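You operate a simulated robot arm through the tools that you are given. There is no shell and no other tool. Be economical: measure what you need, move in short steps, check, and stop when the job is done.

You run a simulated robot arm. Do the job below in one go: nothing can be reset, and whatever is moved stays where it is left.

Task
Put the job card's ringed cylinder on the silver tip, clamp it and switch on.
Fine: ring colour as the card says under BOOSTER; swing arm over it, its black knob at TIGHT before the power goes on; amplitude and time by the card; no stroke.

Only the result counts: the job must be done as asked and must still hold three seconds after the hand-in. Knocking over, shifting, dropping, spilling or breaking anything else fails it.

Robot
A 5-joint arm with a three-finger gripper on a trunk, on a base that drives. Base frame: it is fixed to the floor where the robot stands at the start and does not move with it; the origin is under the middle of the robot, x ahead of it, y to its left, z up. Readings come in cm, rad, newtons and seconds.
With the tool pointing down near the work surface it reaches from about 32 to 66 cm from the robot's upright axis, wherever it stands. Its first joint turns from -2.897 to 2.897 rad. Places, roughly: amplitude knob [50, 10, 90]; black knob on the welder swing arm [60, 50, 120]; black pressure knob [60, -50, 90]; blue clamp arm [50, -40, 110]; blue test button [60, -60, 90]; depth stop knob [70, 20, 120]; green start button [30, 20, 90]; red power switch [50, 0, 90]; red vent lever [60, -70, 100]; time knob [60, 10, 90]; welder control box [60, 10, 90]; welder swing arm [60, 50, 120]. The tool tilts only in the upright plane through the base axis and itself; it spins freely about its own axis. Payload 1.37 kg.
The TCP is the grasp point between the finger pads, 1.6 cm short of the fingertips. In the tool frame z runs along the fingers and y along their closing line. Largest opening 10.1 cm; the body of the gripper starts 8.2 cm behind the TCP.
Orientation is that of the tool frame in the base frame, as [roll, pitch, yaw] about the fixed x, y, z axes, in that order (R = Rz(yaw) Ry(pitch) Rx(roll)). With the fingers straight down and closing along the base's y, the tool's x points along the base's -x, its y along +y and its z along -z.

Tools
- The arm moves only by the tool jog_arm. Its argument "plan" is text: rows parted by semicolons, each of 7 numbers parted by spaces: the turn, a rotation vector about the tool's x, y, z in units of 5 degrees (1.0 is 5 degrees), then the shift along the tool's x, y, z in units of 25 mm (1.0 is 25 mm), then the finger opening in cm, from 0 to 10.1. In form: ax ay az x y z jaw; .... A call has 1 to 10 rows; each row shifts and turns the commanded pose from where the row before left it, along the tool's axes as they then stand. A call with a number of a shift or a turn outside -1 to 1 is refused whole. Each row takes 0.2 s and may step no farther than 5 cm and 0.15 rad from the row before; otherwise, or with a gripper value out of range, the whole call is refused. Where a pose cannot be reached the arm comes as near as it can. A force on the tool above 40 N (or 10 N above the force at the start of the call, whichever is more), or a blocked arm, ends the call early, and 0.2 s more pass. The fingers move at their own pace (about 4.5 cm/s each) and stop on an object; they squeeze with about 24 N. The grip force told is the motor's: it shows also when the fingers shut on nothing. Time passes only in rows, and 0.2 s behind the last, so rows that do not move let the fingers close. It gives the time, the measured TCP pose, the force on the tool (base axes), the opening and the grip force at its end, in the units of the frame above (readings bear some noise), with the torque about the TCP (base axes, N m) and any sound that the robot's microphone picked up, and new pictures: "views" is both (left out), scene, wrist or none.
- Cameras (640 x 400 px; columns grow to the right, rows downward): "scene" is now at [1.63, 17.61, 157.55]; the picture's right is [-0.02, -1.00, 0.00], its down [-0.78, 0.01, -0.63] and it looks along [0.63, -0.01, -0.78] (base axes); focal length 250 px, centre (320, 200). "wrist" rides on the gripper at [7.2, 2, -10.4] in the tool frame; the picture's right is [-0.26, 0.96, 0.00], its down [-0.76, -0.21, -0.62] and it looks along [-0.60, -0.16, 0.78] (tool axes); focal length 265 px, centre (320, 200). There is no depth. A picture from a camera that has moved, and an enlarged one, comes with that camera's place and axes in the base frame and with its lens.
- raise_lower(by): slides the trunk up (or, below 0, down) by that many cm; the arm and the scene camera ride with it, the base frame stays. It gives what a move gives, with no picture.
- base_move(legs): drives the robot by 1 to 6 legs, each [ahead, left, turn to the left] in cm, cm and rad, along the robot's own axes; the way and the turn of a leg run together, so that a leg with both is an arc; at most 150 cm and 3.142 rad a leg. The arm and the cameras ride along, it lands a little off, and it stops where it bumps. It gives what a move gives, and a new picture of the scene camera.
- pan_tilt(pan, tilt): turns the head with the scene camera to pan (to the left, within 2.705 rad either way) and tilt (down, from -0.506 to 1.204), counted from straight ahead of the robot. It gives what a move gives, and a new picture of the scene camera.
- inspect(camera, box): a new picture of the part [left, top, right, bottom] of that camera's present view, enlarged. The clock stands still meanwhile.
- job_done(): hands the job in; it is judged then, once.

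Go step by step. Nothing tells you exact positions but the pictures and the camera data: compare them with the known pose of the tool, close in by small moves and look again before you grip or let go. The budget is 120 turns and 260 pictures, counting those below and the enlarged ones. Unless the task says otherwise, let go and move clear before handing in, and close with one line.

The tools are called after "Call:" as a command line: name --argument value ..., lists and objects as JSON in quotes. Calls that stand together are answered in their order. jog_arm: Moves the arm, as the interface text tells. Its arguments: {"type":"object","properties":{"plan":{"type":"string"},"views":{"type":"string","enum":["both","scene","wrist","none"]}},"required":["plan"]} The other tools are called the same way: raise_lower (by) slides the trunk up or down; base_move (legs) drives the base; pan_tilt (pan, tilt) turns the head that bears the scene camera; inspect (camera, box) takes an enlarged picture of a part of a camera's view; job_done () hands the job in.

At the start:

```text
clock: 0.0
eef_pos: [47.62, 15.35, 99.95]
ee_rot: [3.141, 0.001, 3.141]
force: [0.0, 0.1, 0.7]
ft_torque: [0.04, -0.01, 0.0]
gripper_width: 10.07
finger_force: 0.0
trunk travel left (down, up): [-52.5, 6.5]
robot x, y, heading: [0.19, -0.14, -0.0]
head pan, tilt: [-0.016, 0.888]
```

scene: 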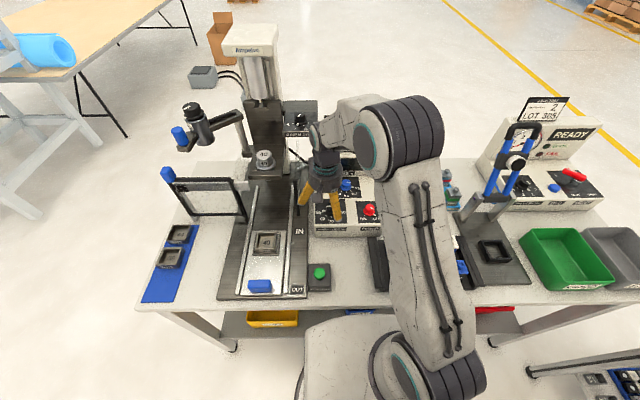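
wrist: 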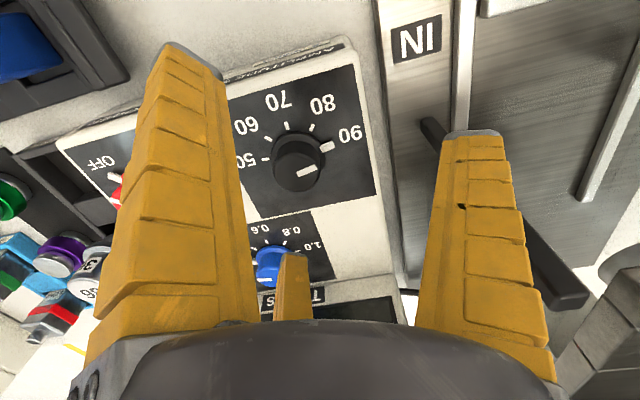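

I see the welder with its column, the control box, and a second station to the right; the job card must be located. I'll enlarge parts of the scene first.

Call:
inspect --camera "scene" --box '[160, 20, 340, 140]'

Call:
inspect --camera "scene" --box '[220, 130, 400, 310]'

Call:
inspect --camera "scene" --box '[430, 90, 620, 290]'

```text
3.33 times, centred on (250, 80) of scene
camera zoom: at [1.63, 17.61, 157.55], right [-0.02, -1.0, 0.0], down [-0.78, 0.01, -0.63], along [0.63, -0.01, -0.78], focal length 832 px, centre (553, 600)
```

zoom: 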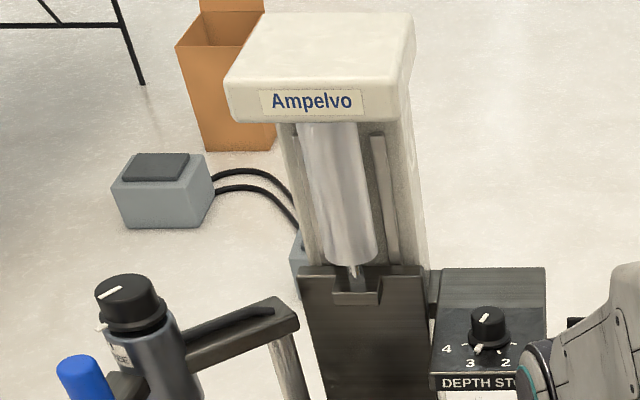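

```text
2.22 times, centred on (310, 220) of scene
camera zoom: at [1.63, 17.61, 157.55], right [-0.02, -1.0, 0.0], down [-0.78, 0.01, -0.63], along [0.63, -0.01, -0.78], focal length 555 px, centre (342, 156)
```

zoom: 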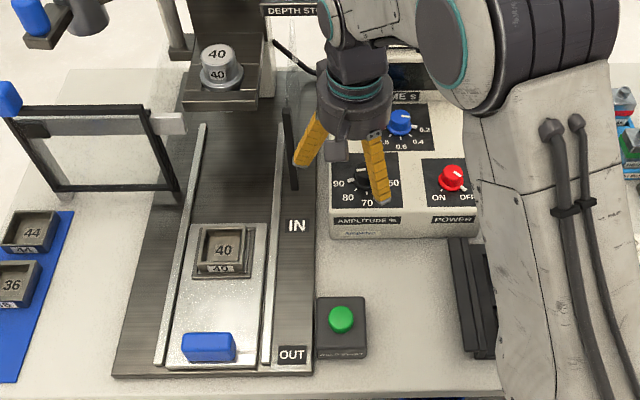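

```text
2.00 times, centred on (525, 190) of scene
camera zoom: at [1.63, 17.61, 157.55], right [-0.02, -1.0, 0.0], down [-0.78, 0.01, -0.63], along [0.63, -0.01, -0.78], focal length 499 px, centre (-90, 220)
```

zoom: 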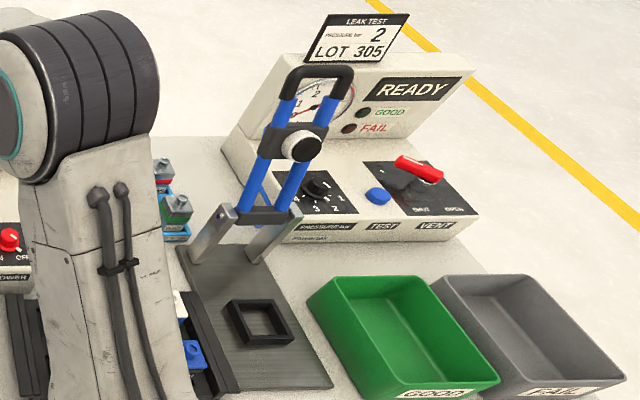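

The arm hides the middle of the bench. I'll back the robot up for a full view.

Call:
base_move --legs '[[-35, 0, 0], [0, -35, 0]]'

```text
clock: 4.1
eef_pos: [13.62, -18.64, 99.99]
ee_rot: [-3.14, 0.0, -3.138]
force: [-0.2, -1.0, 0.2]
ft_torque: [0.0, -0.02, 0.01]
gripper_width: 10.05
finger_force: 0.1
trunk travel left (down, up): [-52.5, 6.5]
robot x, y, heading: [-33.97, -34.13, 0.002]
head pan, tilt: [-0.016, 0.888]
camera scene: at [-32.46, -16.5, 157.56], right [-0.01, -1.0, 0.0], down [-0.78, 0.01, -0.63], along [0.63, -0.01, -0.78], focal length 250 px, centre (320, 200)
```

scene: 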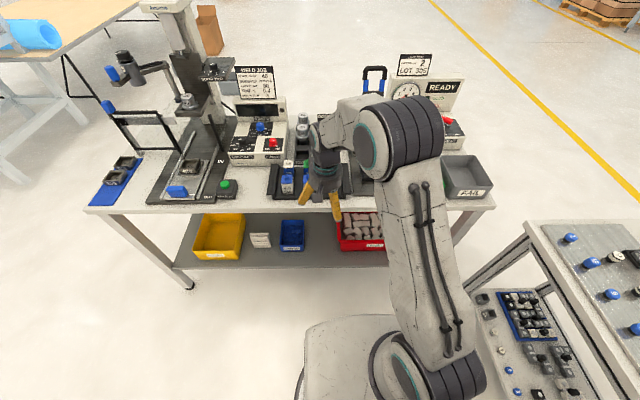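

Call:
inspect --camera "scene" --box '[200, 50, 300, 112]'

Call:
inspect --camera "scene" --box '[220, 90, 350, 210]'

Call:
inspect --camera "scene" --box '[90, 30, 250, 130]'

```text
6.40 times, centred on (250, 81) of scene
camera zoom: at [-32.46, -16.5, 157.56], right [-0.01, -1.0, 0.0], down [-0.78, 0.01, -0.63], along [0.63, -0.01, -0.78], focal length 1598 px, centre (768, 962)
```

zoom: 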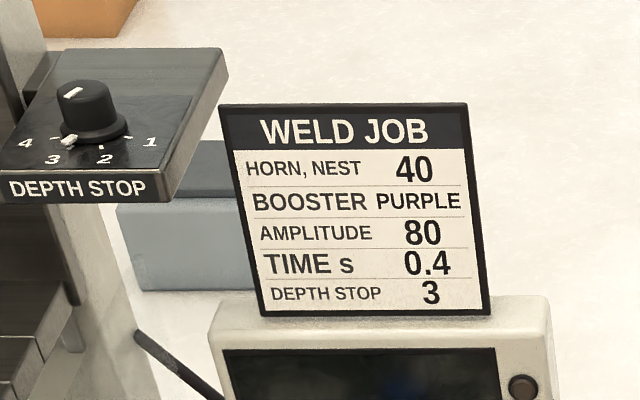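

```text
3.33 times, centred on (285, 150) of scene
camera zoom: at [-32.46, -16.5, 157.56], right [-0.01, -1.0, 0.0], down [-0.78, 0.01, -0.63], along [0.63, -0.01, -0.78], focal length 832 px, centre (437, 367)
```

zoom: 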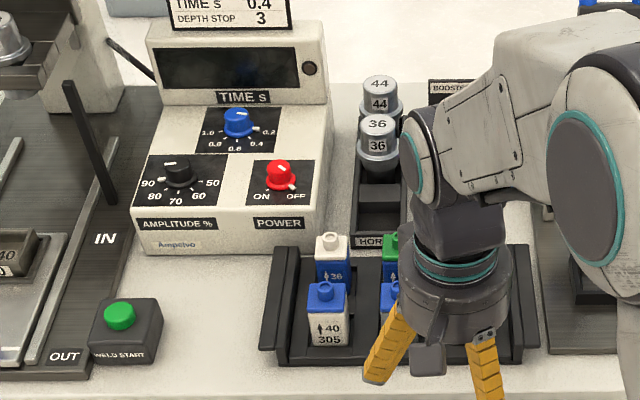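

```text
4.00 times, centred on (170, 80) of scene
camera zoom: at [-32.46, -16.5, 157.56], right [-0.01, -1.0, 0.0], down [-0.78, 0.01, -0.63], along [0.63, -0.01, -0.78], focal length 999 px, centre (920, 680)
```

zoom: 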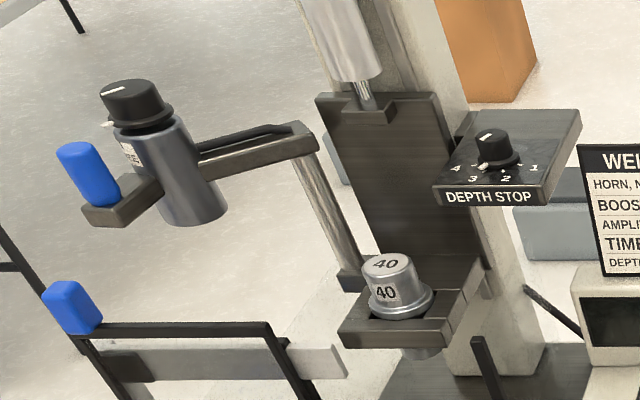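

Card: booster PURPLE, amplitude 80, time 0.4, depth stop 3. The booster rack is hidden behind the arm; I'll drive left for a view.

Call:
base_move --legs '[[0, 60, 0]]'

```text
clock: 7.5
eef_pos: [13.12, 42.8, 100.02]
ee_rot: [-3.141, -0.001, -3.134]
force: [-0.7, 0.8, -0.2]
ft_torque: [-0.01, -0.01, 0.03]
gripper_width: 10.04
finger_force: 0.1
trunk travel left (down, up): [-52.5, 6.5]
robot x, y, heading: [-34.11, 26.94, 0.011]
head pan, tilt: [-0.016, 0.888]
camera scene: at [-32.89, 44.66, 157.55], right [-0.01, -1.0, 0.0], down [-0.78, 0.01, -0.63], along [0.63, -0.01, -0.78], focal length 250 px, centre (320, 200)
```

scene: 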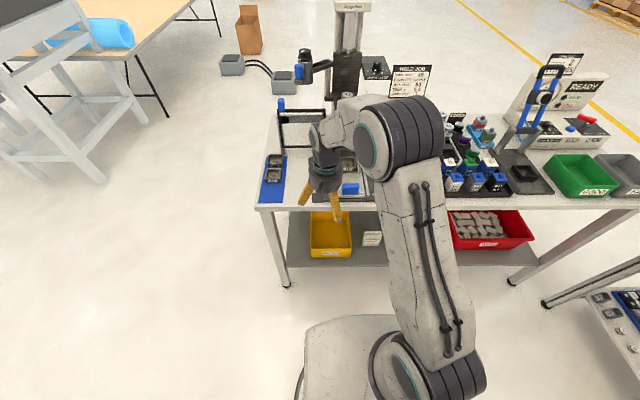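

Call:
inspect --camera "scene" --box '[420, 100, 530, 200]'

Call:
inspect --camera "scene" --box '[270, 40, 350, 120]'

```text
4.00 times, centred on (475, 150) of scene
camera zoom: at [-32.89, 44.66, 157.55], right [-0.01, -1.0, 0.0], down [-0.78, 0.01, -0.63], along [0.63, -0.01, -0.78], focal length 999 px, centre (-300, 400)
```

zoom: 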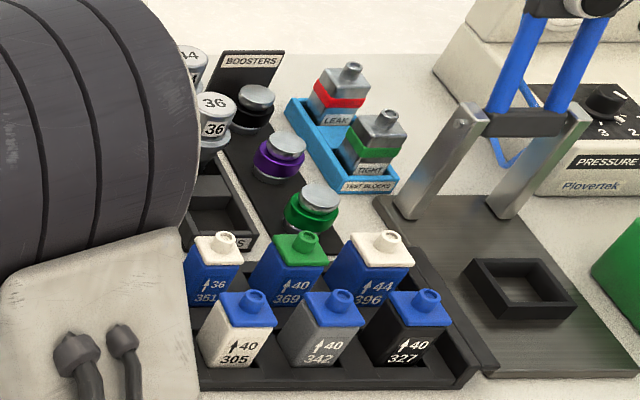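

```text
5.00 times, centred on (310, 80) of scene
camera zoom: at [-32.89, 44.66, 157.55], right [-0.01, -1.0, 0.0], down [-0.78, 0.01, -0.63], along [0.63, -0.01, -0.78], focal length 1248 px, centre (370, 800)
```

zoom: 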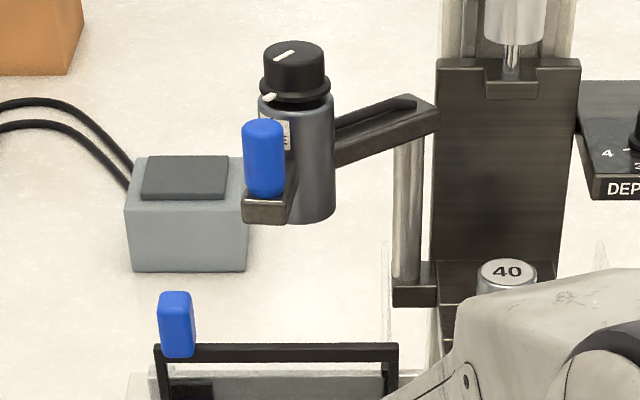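

Booster row: black (back), purple (middle), green (front), purple near (60,-23.5,86). I'll raise the trunk and drive in front of it.

Call:
raise_lower --by 6.4

Call:
base_move --legs '[[0, -58, -0.011], [36, 0, 0]]'

Call:
jog_arm --plan "0 0 0 0 -1 0 10.1; 0 0 0 0 -1 0 10.1; 0 0 0 0 -1 0 10.1; 0 0 0 0 0 0 10.1" --views "both"

```text
clock: 8.5
eef_pos: [13.22, 42.67, 106.4]
ee_rot: [3.141, -0.001, -3.133]
force: [-0.5, -0.4, 0.2]
ft_torque: [0.01, -0.01, 0.0]
gripper_width: 10.06
finger_force: 0.0
trunk travel left (down, up): [-58.9, 0.1]
robot x, y, heading: [-34.68, 27.22, 0.012]
head pan, tilt: [-0.016, 0.888]
```

```text
clock: 13.7
eef_pos: [48.5, -15.7, 106.24]
ee_rot: [-3.141, 0.0, 3.131]
force: [0.4, -1.0, -0.4]
ft_torque: [0.03, 0.03, -0.05]
gripper_width: 10.03
finger_force: 0.0
trunk travel left (down, up): [-58.9, 0.1]
robot x, y, heading: [0.83, -30.53, -0.011]
head pan, tilt: [-0.016, 0.888]
camera scene: at [2.49, -12.92, 163.95], right [-0.03, -1.0, 0.0], down [-0.78, 0.02, -0.63], along [0.63, -0.02, -0.78], focal length 250 px, centre (320, 200)
```

scene: 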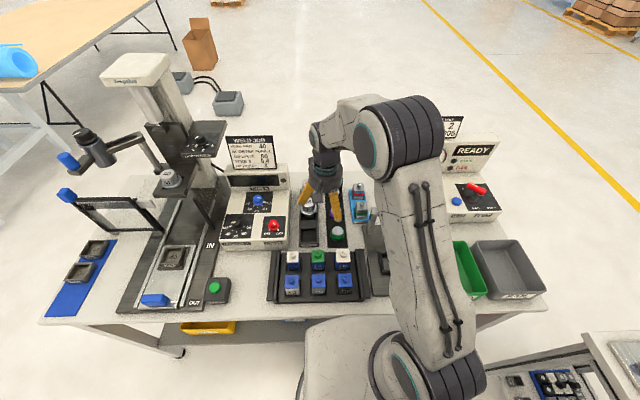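

```text
clock: 14.7
eef_pos: [48.52, -23.22, 106.35]
ee_rot: [3.141, 0.001, 3.134]
force: [0.7, -0.1, -0.5]
ft_torque: [0.0, -0.03, 0.01]
gripper_width: 10.05
finger_force: 0.1
trunk travel left (down, up): [-58.9, 0.1]
robot x, y, heading: [0.66, -30.72, -0.014]
head pan, tilt: [-0.016, 0.888]
camera scene: at [2.38, -12.9, 163.95], right [-0.03, -1.0, 0.0], down [-0.78, 0.02, -0.63], along [0.63, -0.02, -0.78], focal length 250 px, centre (320, 200)
camera wrist: at [41.22, -21.24, 116.73], right [0.27, 0.96, 0.0], down [0.75, -0.21, 0.62], along [0.6, -0.17, -0.78], focal length 265 px, centre (320, 200)
```

scene: 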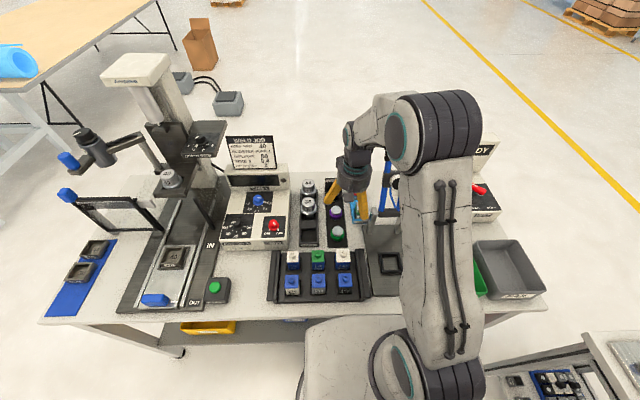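
wrist: 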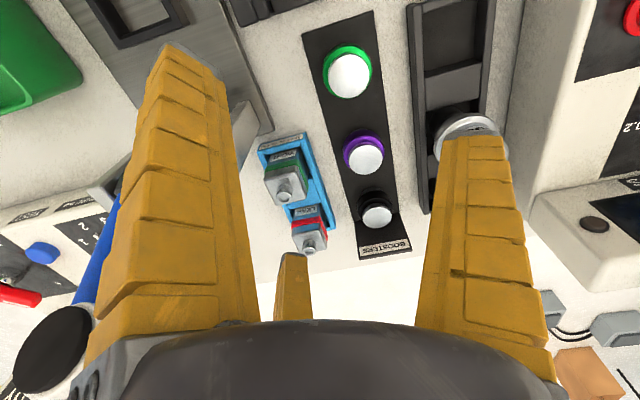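

Call:
inspect --camera "wrist" --box '[290, 20, 490, 260]'

Call:
inspect --camera "scene" --box '[290, 160, 390, 260]'

Call:
inspect --camera "scene" --box '[60, 110, 240, 230]'

```text
1.67 times, centred on (390, 140) of wrist
camera zoom: at [41.22, -21.24, 116.73], right [0.27, 0.96, 0.0], down [0.75, -0.21, 0.62], along [0.6, -0.17, -0.78], focal length 442 px, centre (203, 300)
```

zoom: 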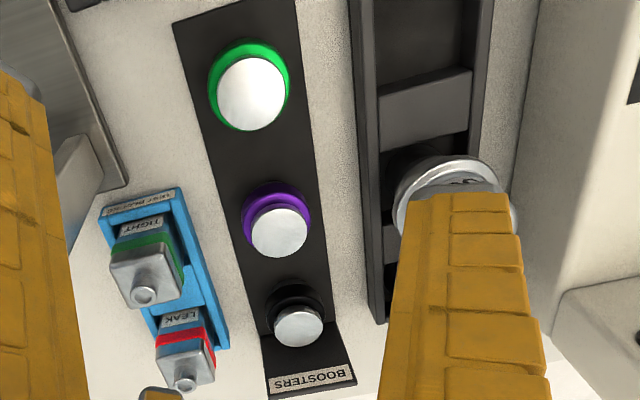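

```text
4.00 times, centred on (340, 210) of scene
camera zoom: at [2.38, -12.9, 163.95], right [-0.03, -1.0, 0.0], down [-0.78, 0.02, -0.63], along [0.63, -0.02, -0.78], focal length 999 px, centre (240, 160)
```

zoom: 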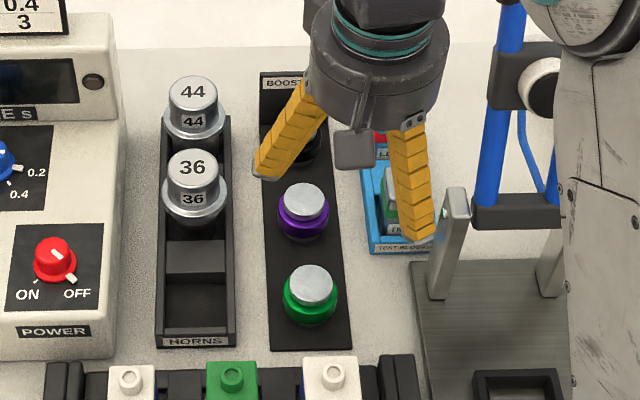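

```text
3.33 times, centred on (150, 170) of scene
camera zoom: at [2.38, -12.9, 163.95], right [-0.03, -1.0, 0.0], down [-0.78, 0.02, -0.63], along [0.63, -0.02, -0.78], focal length 832 px, centre (887, 300)
```

zoom: 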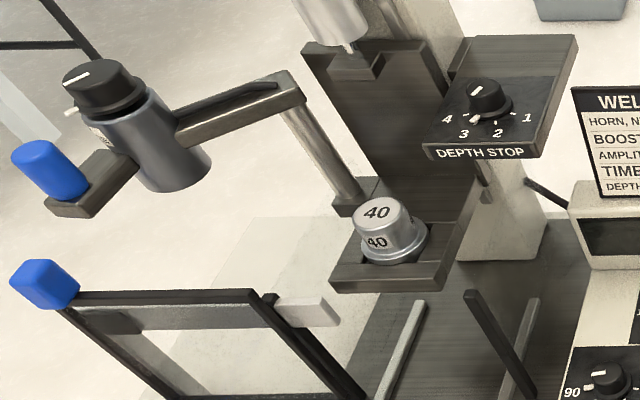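

Purple booster near (59.7,-20.3), top about z 86. I'll tilt the fingers 15° forward (for clearance under the welder head later) and move above it.

Call:
jog_arm --plan "0 -1 0 0 0.4 0 7.5; 0 -1 0 0 0.4 0 7.5; 0 -1 0 0 0.36 0 7.5; 0 0 0 -.543 0 .86 7.5; 0 0 0 -.543 0 .86 7.5; 0 0 0 -.543 0 .86 7.5; 0 0 0 -.543 0 .86 7.5; 0 0 0 -.543 0 .86 7.5; 0 0 0 -.543 0 .86 7.5; 0 0 0 0 0 0 7.5"

```text
clock: 16.9
eef_pos: [59.96, -21.95, 95.98]
ee_rot: [3.098, 0.253, 3.133]
force: [0.7, -0.3, -1.0]
ft_torque: [0.0, -0.01, 0.0]
gripper_width: 7.77
finger_force: 1.5
out of reach, approached as far as the arm can: row 2, 3
trunk travel left (down, up): [-58.9, 0.1]
robot x, y, heading: [0.09, -30.42, -0.012]
head pan, tilt: [-0.016, 0.888]
camera scene: at [2.36, -12.93, 163.95], right [-0.03, -1.0, 0.0], down [-0.78, 0.02, -0.63], along [0.63, -0.02, -0.78], focal length 250 px, centre (320, 200)
camera wrist: at [50.35, -20.4, 104.33], right [0.26, 0.96, 0.11], down [0.58, -0.24, 0.78], along [0.78, -0.14, -0.62], focal length 265 px, centre (320, 200)
```

scene: 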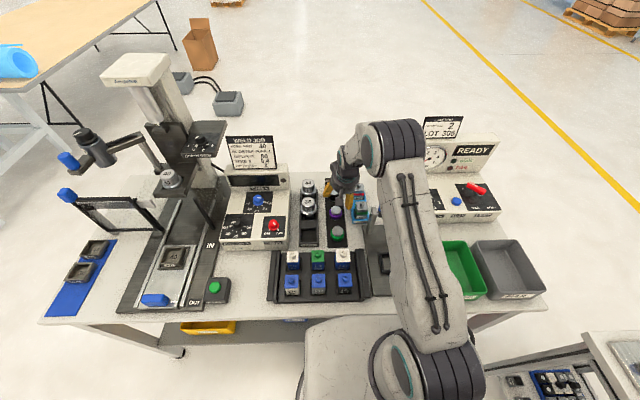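
wrist: 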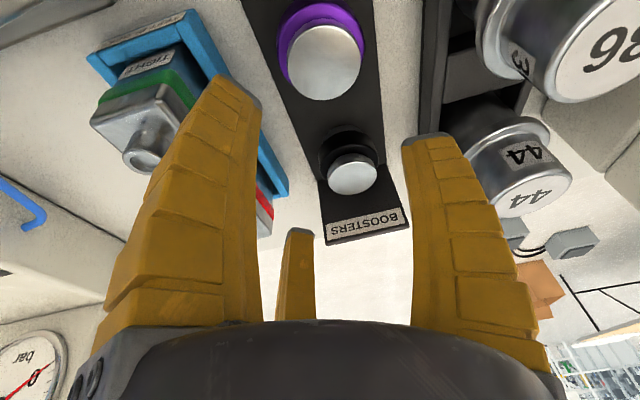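

Call:
jog_arm --plan "0 0 -0.8 0 0 0 7.5; 0 0 -0.8 0 0 0 7.5; 0 0 0 .5 .33 .9 7.5; 0 0 0 .5 .33 .9 7.5; 0 0 0 0 0 0 7.5"

Call:
inspect --camera "scene" --box '[300, 180, 380, 240]'

```text
clock: 18.1
eef_pos: [58.47, -20.34, 90.81]
ee_rot: [3.126, 0.257, -3.007]
force: [-0.3, -0.2, -0.3]
ft_torque: [-0.01, 0.01, -0.03]
gripper_width: 7.76
finger_force: 1.8
trunk travel left (down, up): [-58.9, 0.1]
robot x, y, heading: [0.51, -30.48, -0.012]
head pan, tilt: [-0.016, 0.888]
camera scene: at [2.39, -12.93, 163.95], right [-0.03, -1.0, 0.0], down [-0.78, 0.02, -0.63], along [0.63, -0.02, -0.78], focal length 250 px, centre (320, 200)
camera wrist: at [48.78, -19.88, 99.11], right [0.12, 0.99, 0.08], down [0.6, -0.14, 0.79], along [0.79, -0.05, -0.61], focal length 265 px, centre (320, 200)
```

scene: 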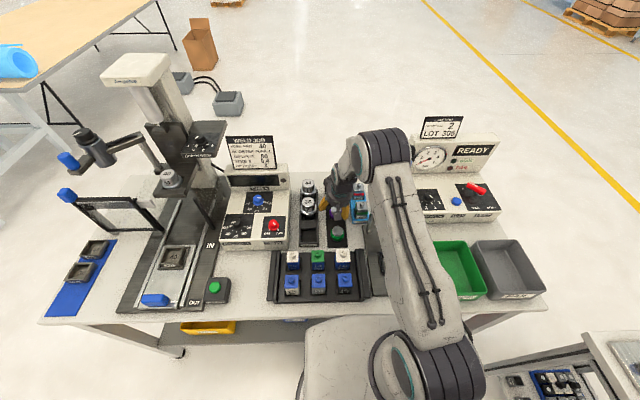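
wrist: 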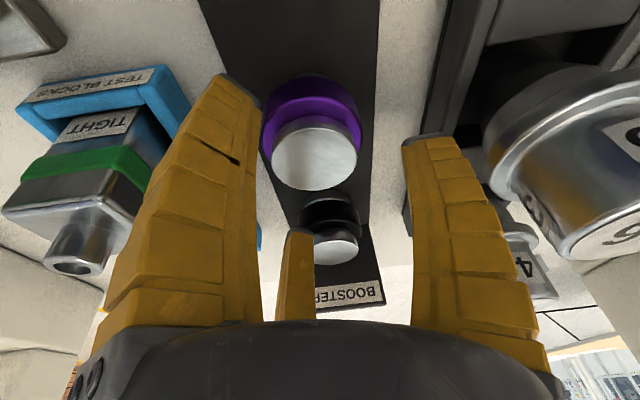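

```text
6.67 times, centred on (340, 210) of scene
camera zoom: at [2.39, -12.93, 163.95], right [-0.03, -1.0, 0.0], down [-0.78, 0.02, -0.63], along [0.63, -0.02, -0.78], focal length 1665 px, centre (187, 133)
```

zoom: 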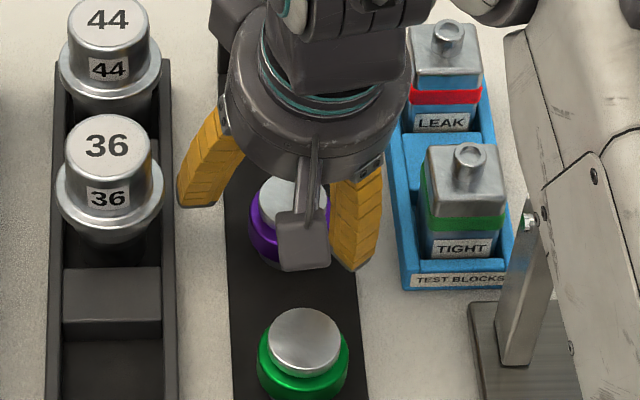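

Call:
jog_arm --plan "0 0 0 .46 -.05 .79 7.5; 0 0 0 0 0 0 7.5" --views "wrist"

Call:
inspect --camera "scene" --box '[320, 190, 370, 230]'

```text
clock: 18.7
eef_pos: [57.94, -20.39, 88.86]
ee_rot: [3.125, 0.26, -3.006]
force: [-0.4, 0.0, 11.0]
ft_torque: [-0.35, 0.43, -0.1]
gripper_width: 7.8
finger_force: 2.3
trunk travel left (down, up): [-58.9, 0.1]
robot x, y, heading: [0.45, -30.59, -0.014]
head pan, tilt: [-0.016, 0.888]
camera wrist: at [48.17, -20.06, 97.15], right [0.12, 0.99, 0.08], down [0.6, -0.14, 0.79], along [0.79, -0.05, -0.61], focal length 265 px, centre (320, 200)
```

wrist: 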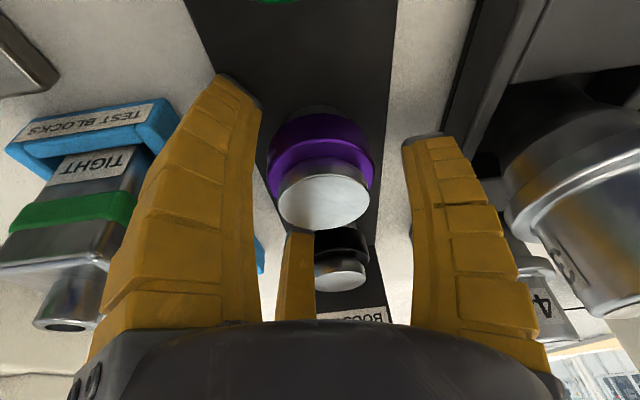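

```text
10.00 times, centred on (345, 210) of scene
camera zoom: at [2.27, -12.94, 163.98], right [-0.03, -1.0, 0.0], down [-0.78, 0.02, -0.63], along [0.63, -0.02, -0.78], focal length 2497 px, centre (70, 100)
```

zoom: 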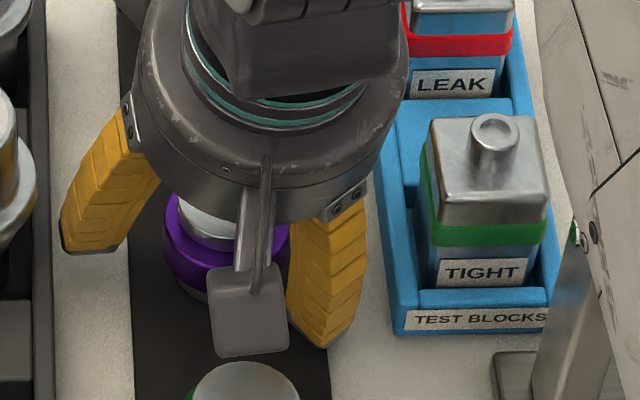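

A vertical force of 11 N showed up; I'll hold still and read again.

Call:
jog_arm --plan "0 0 0 0 0 0 7.5; 0 0 0 0 0 0 7.5" --views "none"

Call:
inspect --camera "scene" --box '[300, 150, 400, 260]'

Call:
inspect --camera "wrist" --box '[200, 60, 440, 210]'

```text
clock: 19.3
eef_pos: [58.02, -20.62, 88.85]
ee_rot: [3.127, 0.258, -3.007]
force: [1.0, -1.8, 14.5]
ft_torque: [-0.47, 0.49, -0.02]
gripper_width: 7.91
finger_force: 1.8
trunk travel left (down, up): [-58.9, 0.1]
robot x, y, heading: [0.62, -30.33, -0.006]
head pan, tilt: [-0.016, 0.888]
```

```text
3.64 times, centred on (350, 205) of scene
camera zoom: at [2.24, -12.97, 163.97], right [-0.03, -1.0, 0.0], down [-0.78, 0.02, -0.63], along [0.63, -0.02, -0.78], focal length 908 px, centre (211, 182)
```

zoom: 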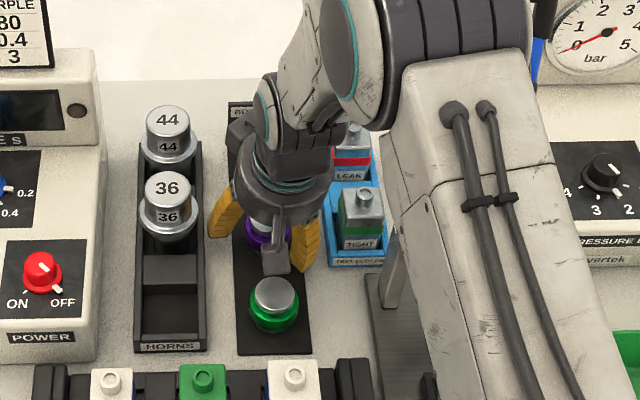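

```text
2.67 times, centred on (320, 135) of wrist
camera zoom: at [48.13, -20.11, 97.12], right [0.12, 0.99, 0.08], down [0.6, -0.14, 0.79], along [0.79, -0.05, -0.61], focal length 708 px, centre (320, 373)
```

zoom: 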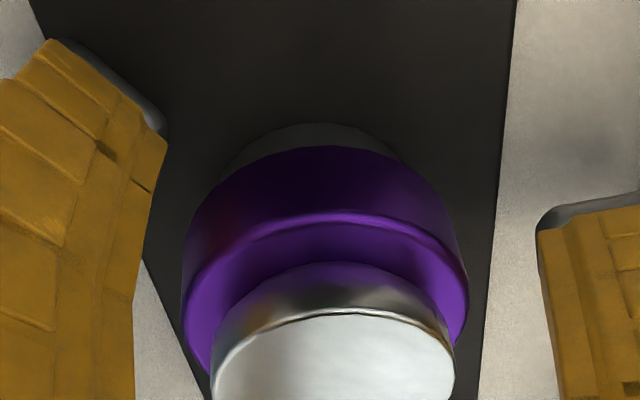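

Call:
jog_arm --plan "0 0 0 -.1 0 -.37 7.5; 0 0 0 0 0 0 7.5" --views "none"

Call:
inspect --camera "wrist" --box '[0, 0, 640, 400]'

```text
clock: 19.9
eef_pos: [57.86, -20.65, 89.58]
ee_rot: [3.129, 0.253, -3.009]
force: [-0.2, -0.1, -0.5]
ft_torque: [-0.01, 0.0, -0.02]
gripper_width: 7.76
finger_force: 2.0
trunk travel left (down, up): [-58.9, 0.1]
robot x, y, heading: [0.45, -30.7, -0.011]
head pan, tilt: [-0.016, 0.888]
```

```text
1.00 times, centred on (320, 200) of wrist (not enlarged: the box is as wide or as high as the picture)
camera zoom: at [48.09, -20.11, 97.93], right [0.12, 0.99, 0.08], down [0.6, -0.14, 0.79], along [0.79, -0.05, -0.61], focal length 265 px, centre (320, 200)
```

zoom: 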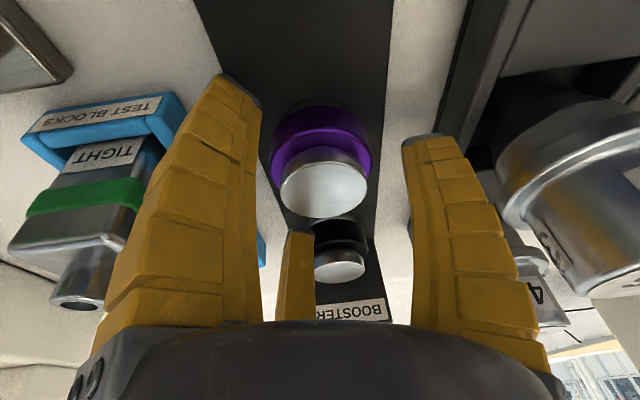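

The contact onset is about z 89.4 with nothing obvious touching. I'll rise, go vertical and probe again.

Call:
jog_arm --plan "0 0 0 -.15 0 -.6 7.5; 0 1 0 0 0 0 7.5; 0 1 0 0 0 0 7.5; 0 .9 0 0 0 0 7.5; 0 0 0 0 0 0 7.5"

Call:
inspect --camera "scene" --box '[310, 160, 390, 230]'

```text
clock: 21.1
eef_pos: [57.95, -20.74, 91.29]
ee_rot: [-3.14, 0.004, -3.005]
force: [-0.6, -0.3, -0.1]
ft_torque: [0.03, 0.01, 0.01]
gripper_width: 7.73
finger_force: 1.4
trunk travel left (down, up): [-58.9, 0.1]
robot x, y, heading: [0.57, -30.49, -0.006]
head pan, tilt: [-0.016, 0.888]
camera scene: at [2.38, -12.93, 163.95], right [-0.03, -1.0, 0.0], down [-0.78, 0.02, -0.63], along [0.63, -0.02, -0.78], focal length 250 px, centre (320, 200)
camera wrist: at [50.43, -19.72, 101.68], right [0.13, 0.99, 0.0], down [0.78, -0.1, 0.62], along [0.62, -0.08, -0.78], focal length 265 px, centre (320, 200)
```

scene: 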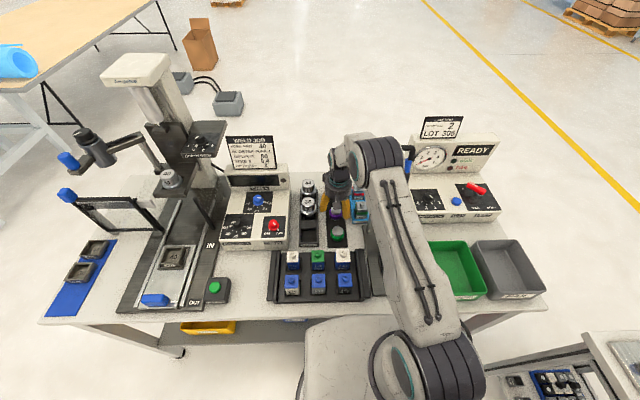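
wrist: 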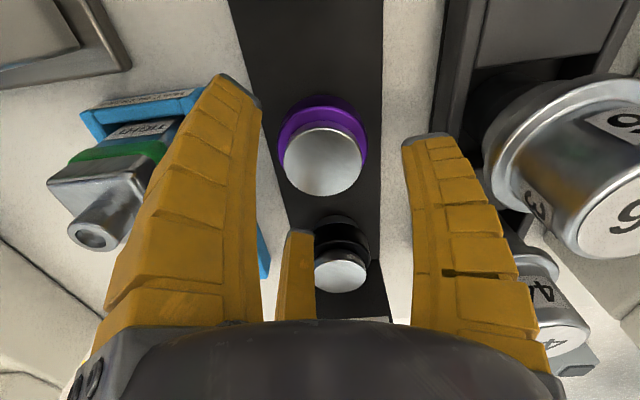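

```text
5.71 times, centred on (350, 195) of scene
camera zoom: at [2.38, -12.93, 163.95], right [-0.03, -1.0, 0.0], down [-0.78, 0.02, -0.63], along [0.63, -0.02, -0.78], focal length 1427 px, centre (149, 229)
```

zoom: 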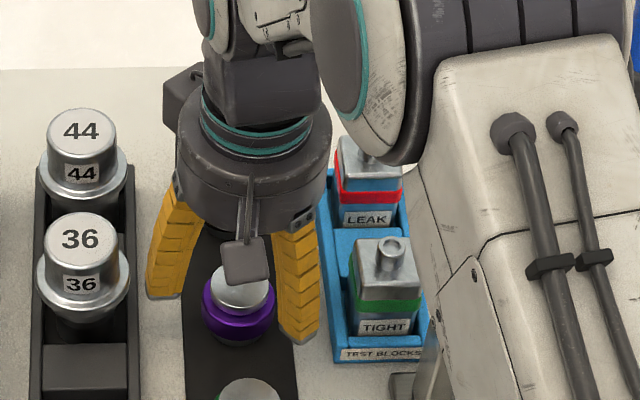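

Call:
jog_arm --plan "0 0 0 0 .06 .5 7.5; 0 0 0 0 0 .5 7.5; 0 0 0 0 0 0 7.5" --views "wrist"

Call:
inspect --camera "scene" --box '[310, 160, 390, 230]'

```text
clock: 21.9
eef_pos: [57.77, -20.44, 88.6]
ee_rot: [-3.142, 0.004, -3.003]
force: [0.2, 0.2, -0.6]
ft_torque: [0.02, -0.02, 0.01]
gripper_width: 7.76
finger_force: 1.9
trunk travel left (down, up): [-58.9, 0.1]
robot x, y, heading: [0.68, -30.31, -0.012]
head pan, tilt: [-0.016, 0.888]
camera wrist: at [50.4, -19.58, 99.02], right [0.13, 0.99, 0.0], down [0.77, -0.1, 0.62], along [0.62, -0.08, -0.78], focal length 265 px, centre (320, 200)
```

wrist: 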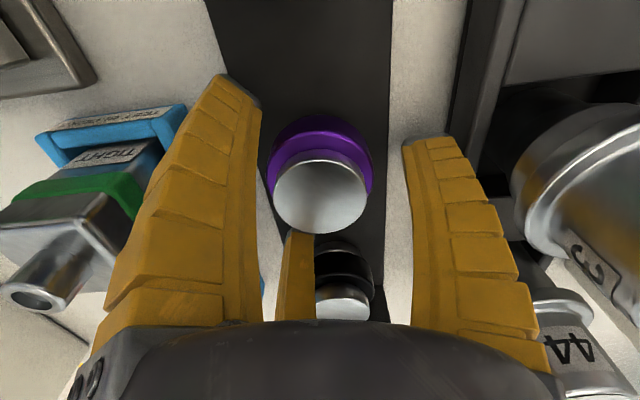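

```text
5.71 times, centred on (350, 195) of scene
camera zoom: at [2.39, -12.92, 163.95], right [-0.03, -1.0, 0.0], down [-0.78, 0.02, -0.63], along [0.63, -0.02, -0.78], focal length 1427 px, centre (149, 229)
```

zoom: 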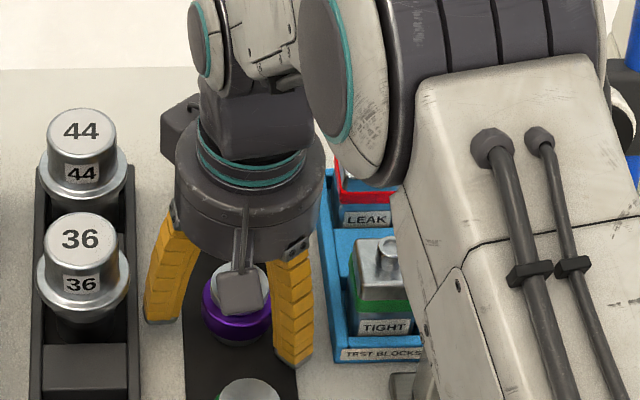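

No contact with the vertical tool. I'll go a little lower and close on the ring.

Call:
jog_arm --plan "0 0 0 .1 0 .2 7.5; 0 0 0 0 0 0 6; 0 0 0 0 0 0 5; 0 0 0 0 0 0 4; 0 0 0 0 0 0 3.5; 0 0 0 0 0 0 3.5; 0 0 0 0 0 0 3.5"

```text
clock: 23.5
eef_pos: [57.58, -20.3, 88.2]
ee_rot: [3.141, 0.006, -3.004]
force: [-1.4, -0.8, 1.9]
ft_torque: [-0.06, -0.03, -0.03]
gripper_width: 4.88
finger_force: 23.9
trunk travel left (down, up): [-58.9, 0.1]
robot x, y, heading: [0.42, -30.44, -0.009]
head pan, tilt: [-0.016, 0.888]
camera scene: at [2.33, -12.93, 163.96], right [-0.03, -1.0, 0.0], down [-0.78, 0.02, -0.63], along [0.63, -0.02, -0.78], focal length 250 px, centre (320, 200)
camera wrist: at [50.09, -19.49, 98.57], right [0.13, 0.99, 0.0], down [0.77, -0.1, 0.62], along [0.62, -0.08, -0.78], focal length 265 px, centre (320, 200)
```

scene: 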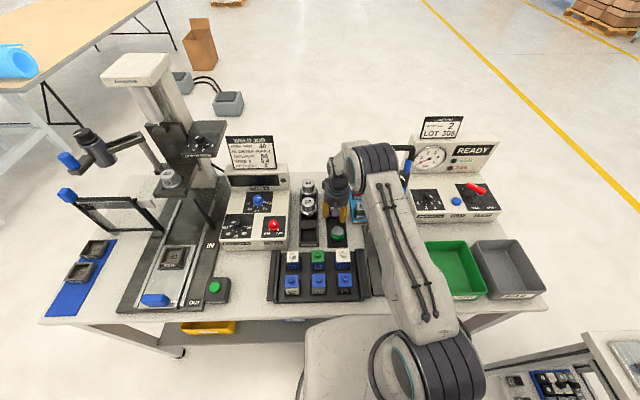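
wrist: 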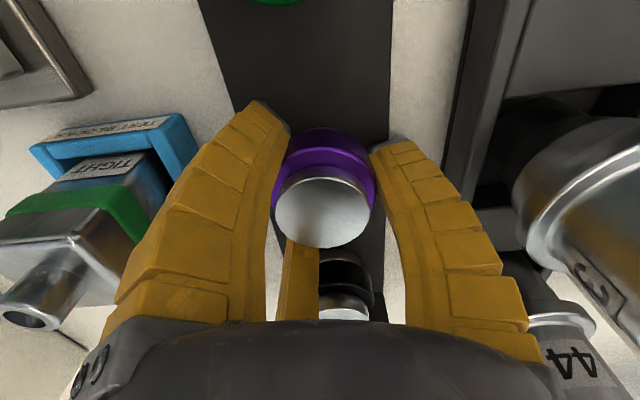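

Gripped (4.88 cm). Lift.

Call:
jog_arm --plan "0 0 0 0 0 -.5 3.5; 0 0 0 0 0 -1 3.5; 0 0 0 0 0 -1 3.5; 0 0 0 0 0 -1 3.5; 0 0 0 0 0 -1 3.5; 0 0 0 0 0 -1 3.5; 0 0 0 0 0 -1 3.5; 0 0 0 0 0 -1 3.5; 0 0 0 0 0 -1 3.5; 0 0 0 0 0 0 3.5"

```text
clock: 25.7
eef_pos: [57.71, -20.69, 109.62]
ee_rot: [3.141, 0.005, -3.003]
force: [0.4, 0.4, -2.1]
ft_torque: [0.02, 0.02, 0.01]
gripper_width: 4.76
finger_force: 23.7
trunk travel left (down, up): [-58.9, 0.1]
robot x, y, heading: [0.58, -30.53, -0.009]
head pan, tilt: [-0.016, 0.888]
camera scene: at [2.43, -12.92, 163.95], right [-0.03, -1.0, 0.0], down [-0.78, 0.02, -0.63], along [0.63, -0.02, -0.78], focal length 250 px, centre (320, 200)
camera wrist: at [50.12, -19.74, 119.99], right [0.13, 0.99, 0.0], down [0.78, -0.1, 0.62], along [0.62, -0.08, -0.78], focal length 265 px, centre (320, 200)
```

scene: 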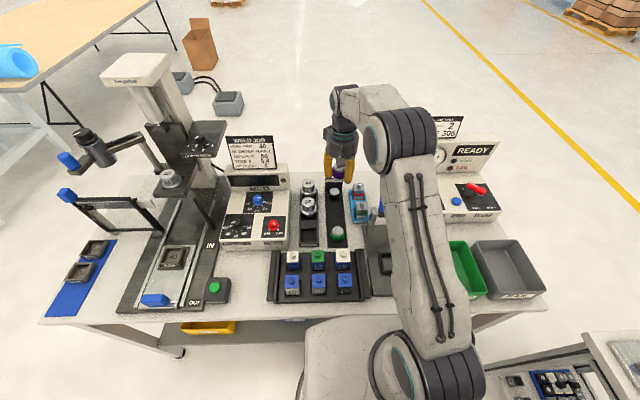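
wrist: 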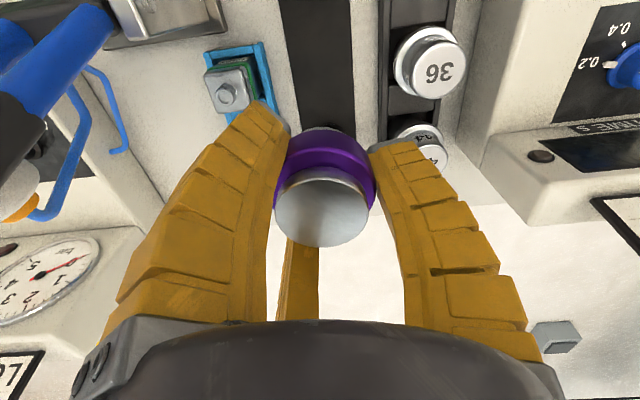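

Booster is held. I'll raise a bit more, back off, drive left and come in short of the horn.

Call:
jog_arm --plan "0 0 0 0 0 -1 3.5; 0 0 0 0 0 -.5 3.5; 0 0 0 0 0 0 3.5" --views "none"

Call:
base_move --legs '[[-25, 0, 0.009], [0, 54.5, 0], [14, 0, 0]]'

Call:
jog_arm --plan "0 0 0 0 0 0 3.5" --views "wrist"

```text
clock: 26.5
eef_pos: [57.32, -20.89, 113.4]
ee_rot: [3.141, 0.004, -3.004]
force: [0.1, -1.1, -2.3]
ft_torque: [0.02, 0.02, 0.02]
gripper_width: 4.78
finger_force: 24.1
trunk travel left (down, up): [-58.9, 0.1]
robot x, y, heading: [0.37, -30.07, -0.009]
head pan, tilt: [-0.016, 0.888]
```

```text
clock: 31.9
eef_pos: [47.22, 32.76, 113.34]
ee_rot: [3.141, 0.004, -3.007]
force: [0.4, -0.3, -1.6]
ft_torque: [-0.03, 0.07, 0.02]
gripper_width: 4.71
finger_force: 23.9
trunk travel left (down, up): [-58.9, 0.1]
robot x, y, heading: [-9.82, 23.42, -0.015]
head pan, tilt: [-0.016, 0.888]
camera scene: at [-7.7, 40.96, 163.95], right [-0.03, -1.0, 0.0], down [-0.78, 0.02, -0.63], along [0.63, -0.02, -0.78], focal length 250 px, centre (320, 200)
```

scene: 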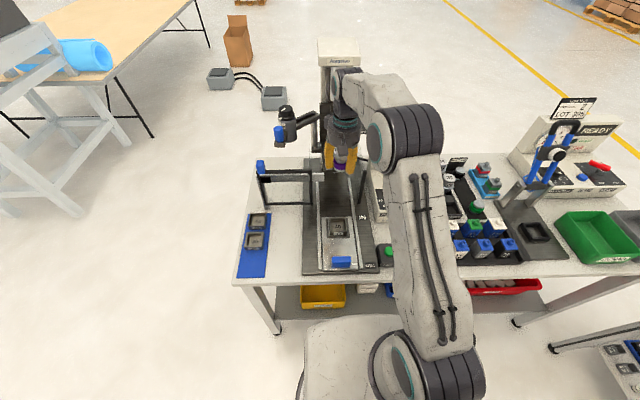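

```text
clock: 32.3
eef_pos: [47.13, 32.79, 113.46]
ee_rot: [3.141, 0.004, -3.006]
force: [0.8, 0.4, -1.9]
ft_torque: [0.01, -0.01, 0.01]
gripper_width: 4.76
finger_force: 23.9
trunk travel left (down, up): [-58.9, 0.1]
robot x, y, heading: [-9.53, 23.51, -0.013]
head pan, tilt: [-0.016, 0.888]
camera wrist: at [39.67, 33.75, 123.84], right [0.13, 0.99, 0.0], down [0.78, -0.1, 0.62], along [0.62, -0.08, -0.78], focal length 265 px, centre (320, 200)
```

wrist: 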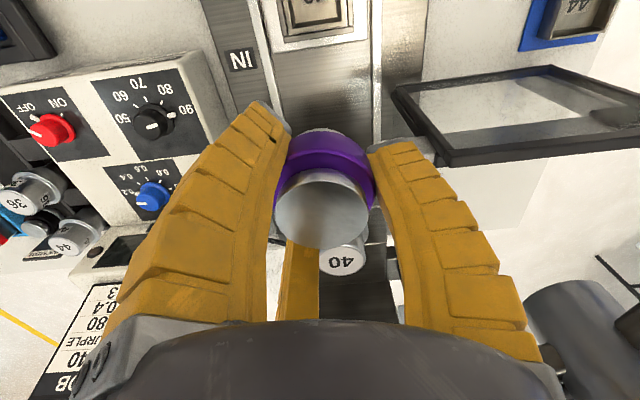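

Call:
inspect --camera "wrist" --box '[260, 180, 420, 320]'

Call:
inspect --camera "scene" --box '[250, 80, 390, 200]'

```text
2.86 times, centred on (340, 250) of wrist
camera zoom: at [39.67, 33.75, 123.84], right [0.13, 0.99, 0.0], down [0.78, -0.1, 0.62], along [0.62, -0.08, -0.78], focal length 758 px, centre (263, 57)
```

zoom: 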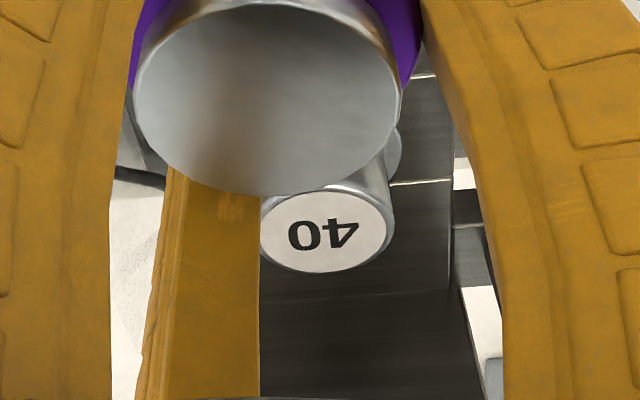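

```text
3.33 times, centred on (320, 140) of scene
camera zoom: at [-7.81, 40.96, 163.95], right [-0.03, -1.0, 0.0], down [-0.78, 0.02, -0.63], along [0.63, -0.02, -0.78], focal length 832 px, centre (320, 400)
```

zoom: 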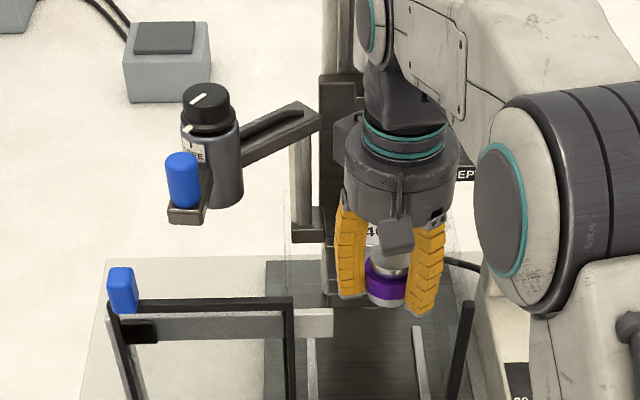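

Call:
jog_arm --plan "0 0 0 0 0 1 3.5; 0 0 0 0 0 .4 3.5; 0 0 0 0 0 0 3.5" --views "none"

Call:
inspect --camera "wrist" --box '[260, 200, 420, 340]'

```text
clock: 33.1
eef_pos: [47.19, 32.89, 110.01]
ee_rot: [3.14, 0.004, -3.007]
force: [-0.4, 0.1, -1.2]
ft_torque: [0.01, -0.01, 0.0]
gripper_width: 4.68
finger_force: 23.7
trunk travel left (down, up): [-58.9, 0.1]
robot x, y, heading: [-9.87, 23.12, -0.013]
head pan, tilt: [-0.016, 0.888]
```

```text
2.86 times, centred on (340, 270) of wrist
camera zoom: at [39.75, 33.7, 120.46], right [0.13, 0.99, 0.0], down [0.77, -0.1, 0.62], along [0.62, -0.08, -0.78], focal length 758 px, centre (263, 0)
```

zoom: 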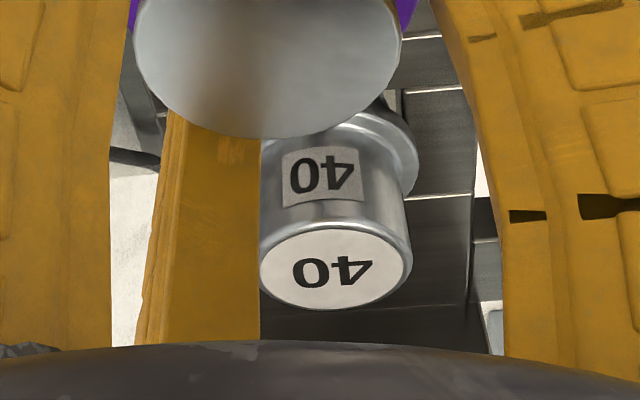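

Horn is near (60.6, 33.2), top z ≈107.4. I'll raise and drive in most of the way.

Call:
jog_arm --plan "0 0 0 0 0 -1 3.5; 0 0 0 0 0 -.6 3.5; 0 0 0 0 0 0 3.5" --views "none"

Call:
base_move --legs '[[10, 0, 0]]'

Call:
inspect --camera "wrist" --box '[200, 100, 480, 330]'

Call:
inspect --camera "scene" --box '[250, 60, 390, 180]'

```text
clock: 33.9
eef_pos: [47.15, 32.93, 114.19]
ee_rot: [3.141, 0.004, -3.009]
force: [0.0, -0.1, -1.9]
ft_torque: [-0.02, -0.01, -0.03]
gripper_width: 4.69
finger_force: 24.2
trunk travel left (down, up): [-58.9, 0.1]
robot x, y, heading: [-9.65, 23.35, -0.011]
head pan, tilt: [-0.016, 0.888]
```

```text
clock: 35.1
eef_pos: [57.13, 32.84, 114.11]
ee_rot: [-3.141, 0.001, -3.006]
force: [0.6, 0.3, -1.9]
ft_torque: [0.02, 0.06, 0.0]
gripper_width: 4.67
finger_force: 24.3
trunk travel left (down, up): [-58.9, 0.1]
robot x, y, heading: [0.37, 23.34, -0.015]
head pan, tilt: [-0.016, 0.888]
camera scene: at [2.15, 40.84, 163.95], right [-0.03, -1.0, 0.0], down [-0.78, 0.02, -0.63], along [0.63, -0.02, -0.78], focal length 250 px, centre (320, 200)
```

scene: 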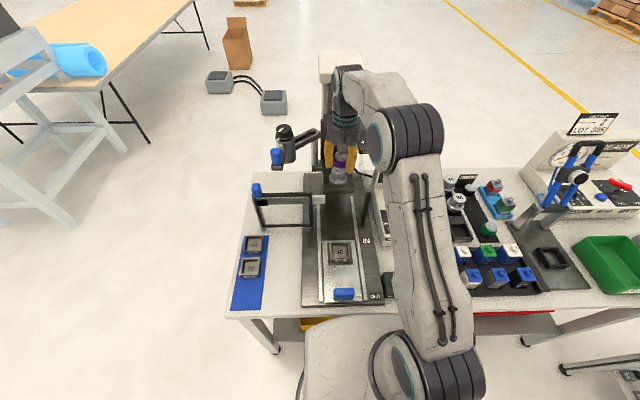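

```text
1.74 times, centred on (340, 215) of wrist
camera zoom: at [49.6, 33.8, 124.44], right [0.13, 0.99, 0.0], down [0.78, -0.1, 0.62], along [0.62, -0.08, -0.78], focal length 462 px, centre (285, 174)
```

zoom: 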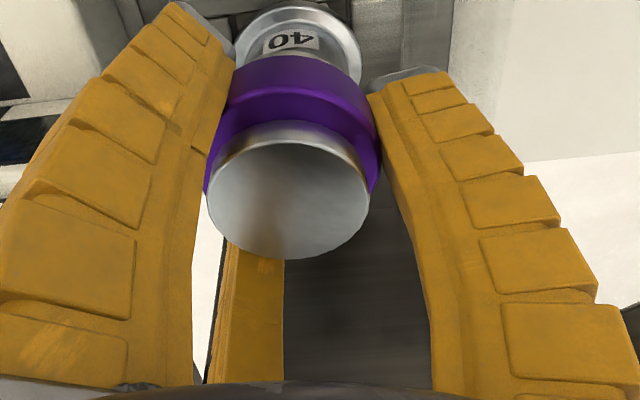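

```text
3.33 times, centred on (320, 120) of scene
camera zoom: at [2.15, 40.84, 163.95], right [-0.03, -1.0, 0.0], down [-0.78, 0.02, -0.63], along [0.63, -0.02, -0.78], focal length 832 px, centre (320, 467)
```

zoom: 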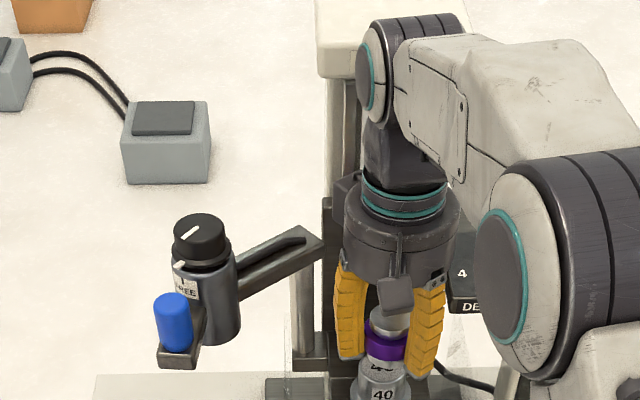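

Call:
jog_arm --plan "0 0 0 -.4 -.02 0 3.5; 0 0 0 -.4 -.02 0 3.5; 0 0 0 0 0 0 3.5" --views "none"

Call:
inspect --camera "scene" --box '[290, 40, 410, 190]'

Call:
inspect --camera "wrist" --box '[200, 60, 480, 290]'

```text
clock: 35.9
eef_pos: [58.88, 32.85, 114.12]
ee_rot: [3.141, 0.002, -3.006]
force: [0.1, 0.5, -1.2]
ft_torque: [0.02, -0.01, -0.01]
gripper_width: 4.68
finger_force: 24.2
trunk travel left (down, up): [-58.9, 0.1]
robot x, y, heading: [-0.15, 23.33, -0.014]
head pan, tilt: [-0.016, 0.888]
```

```text
2.67 times, centred on (350, 115) of scene
camera zoom: at [1.97, 40.84, 163.95], right [-0.03, -1.0, 0.0], down [-0.78, 0.02, -0.63], along [0.63, -0.02, -0.78], focal length 666 px, centre (240, 427)
```

zoom: 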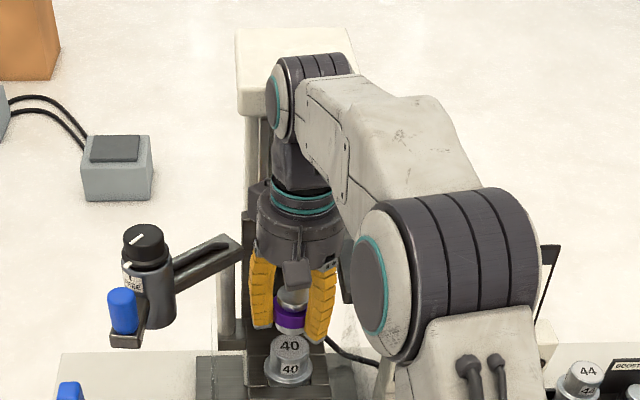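

```text
1.74 times, centred on (340, 175) of wrist
camera zoom: at [51.48, 33.95, 124.57], right [0.13, 0.99, 0.0], down [0.78, -0.1, 0.62], along [0.62, -0.08, -0.78], focal length 462 px, centre (285, 244)
```

zoom: 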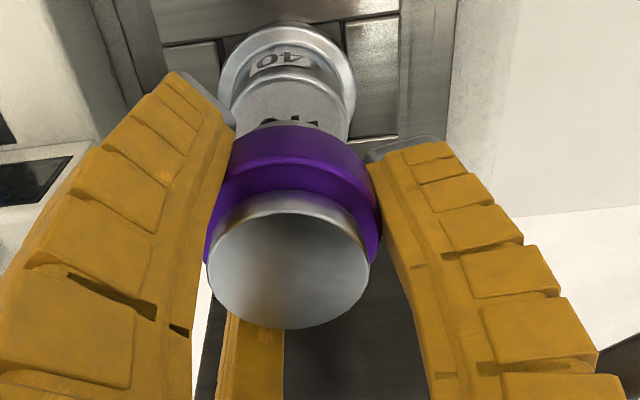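

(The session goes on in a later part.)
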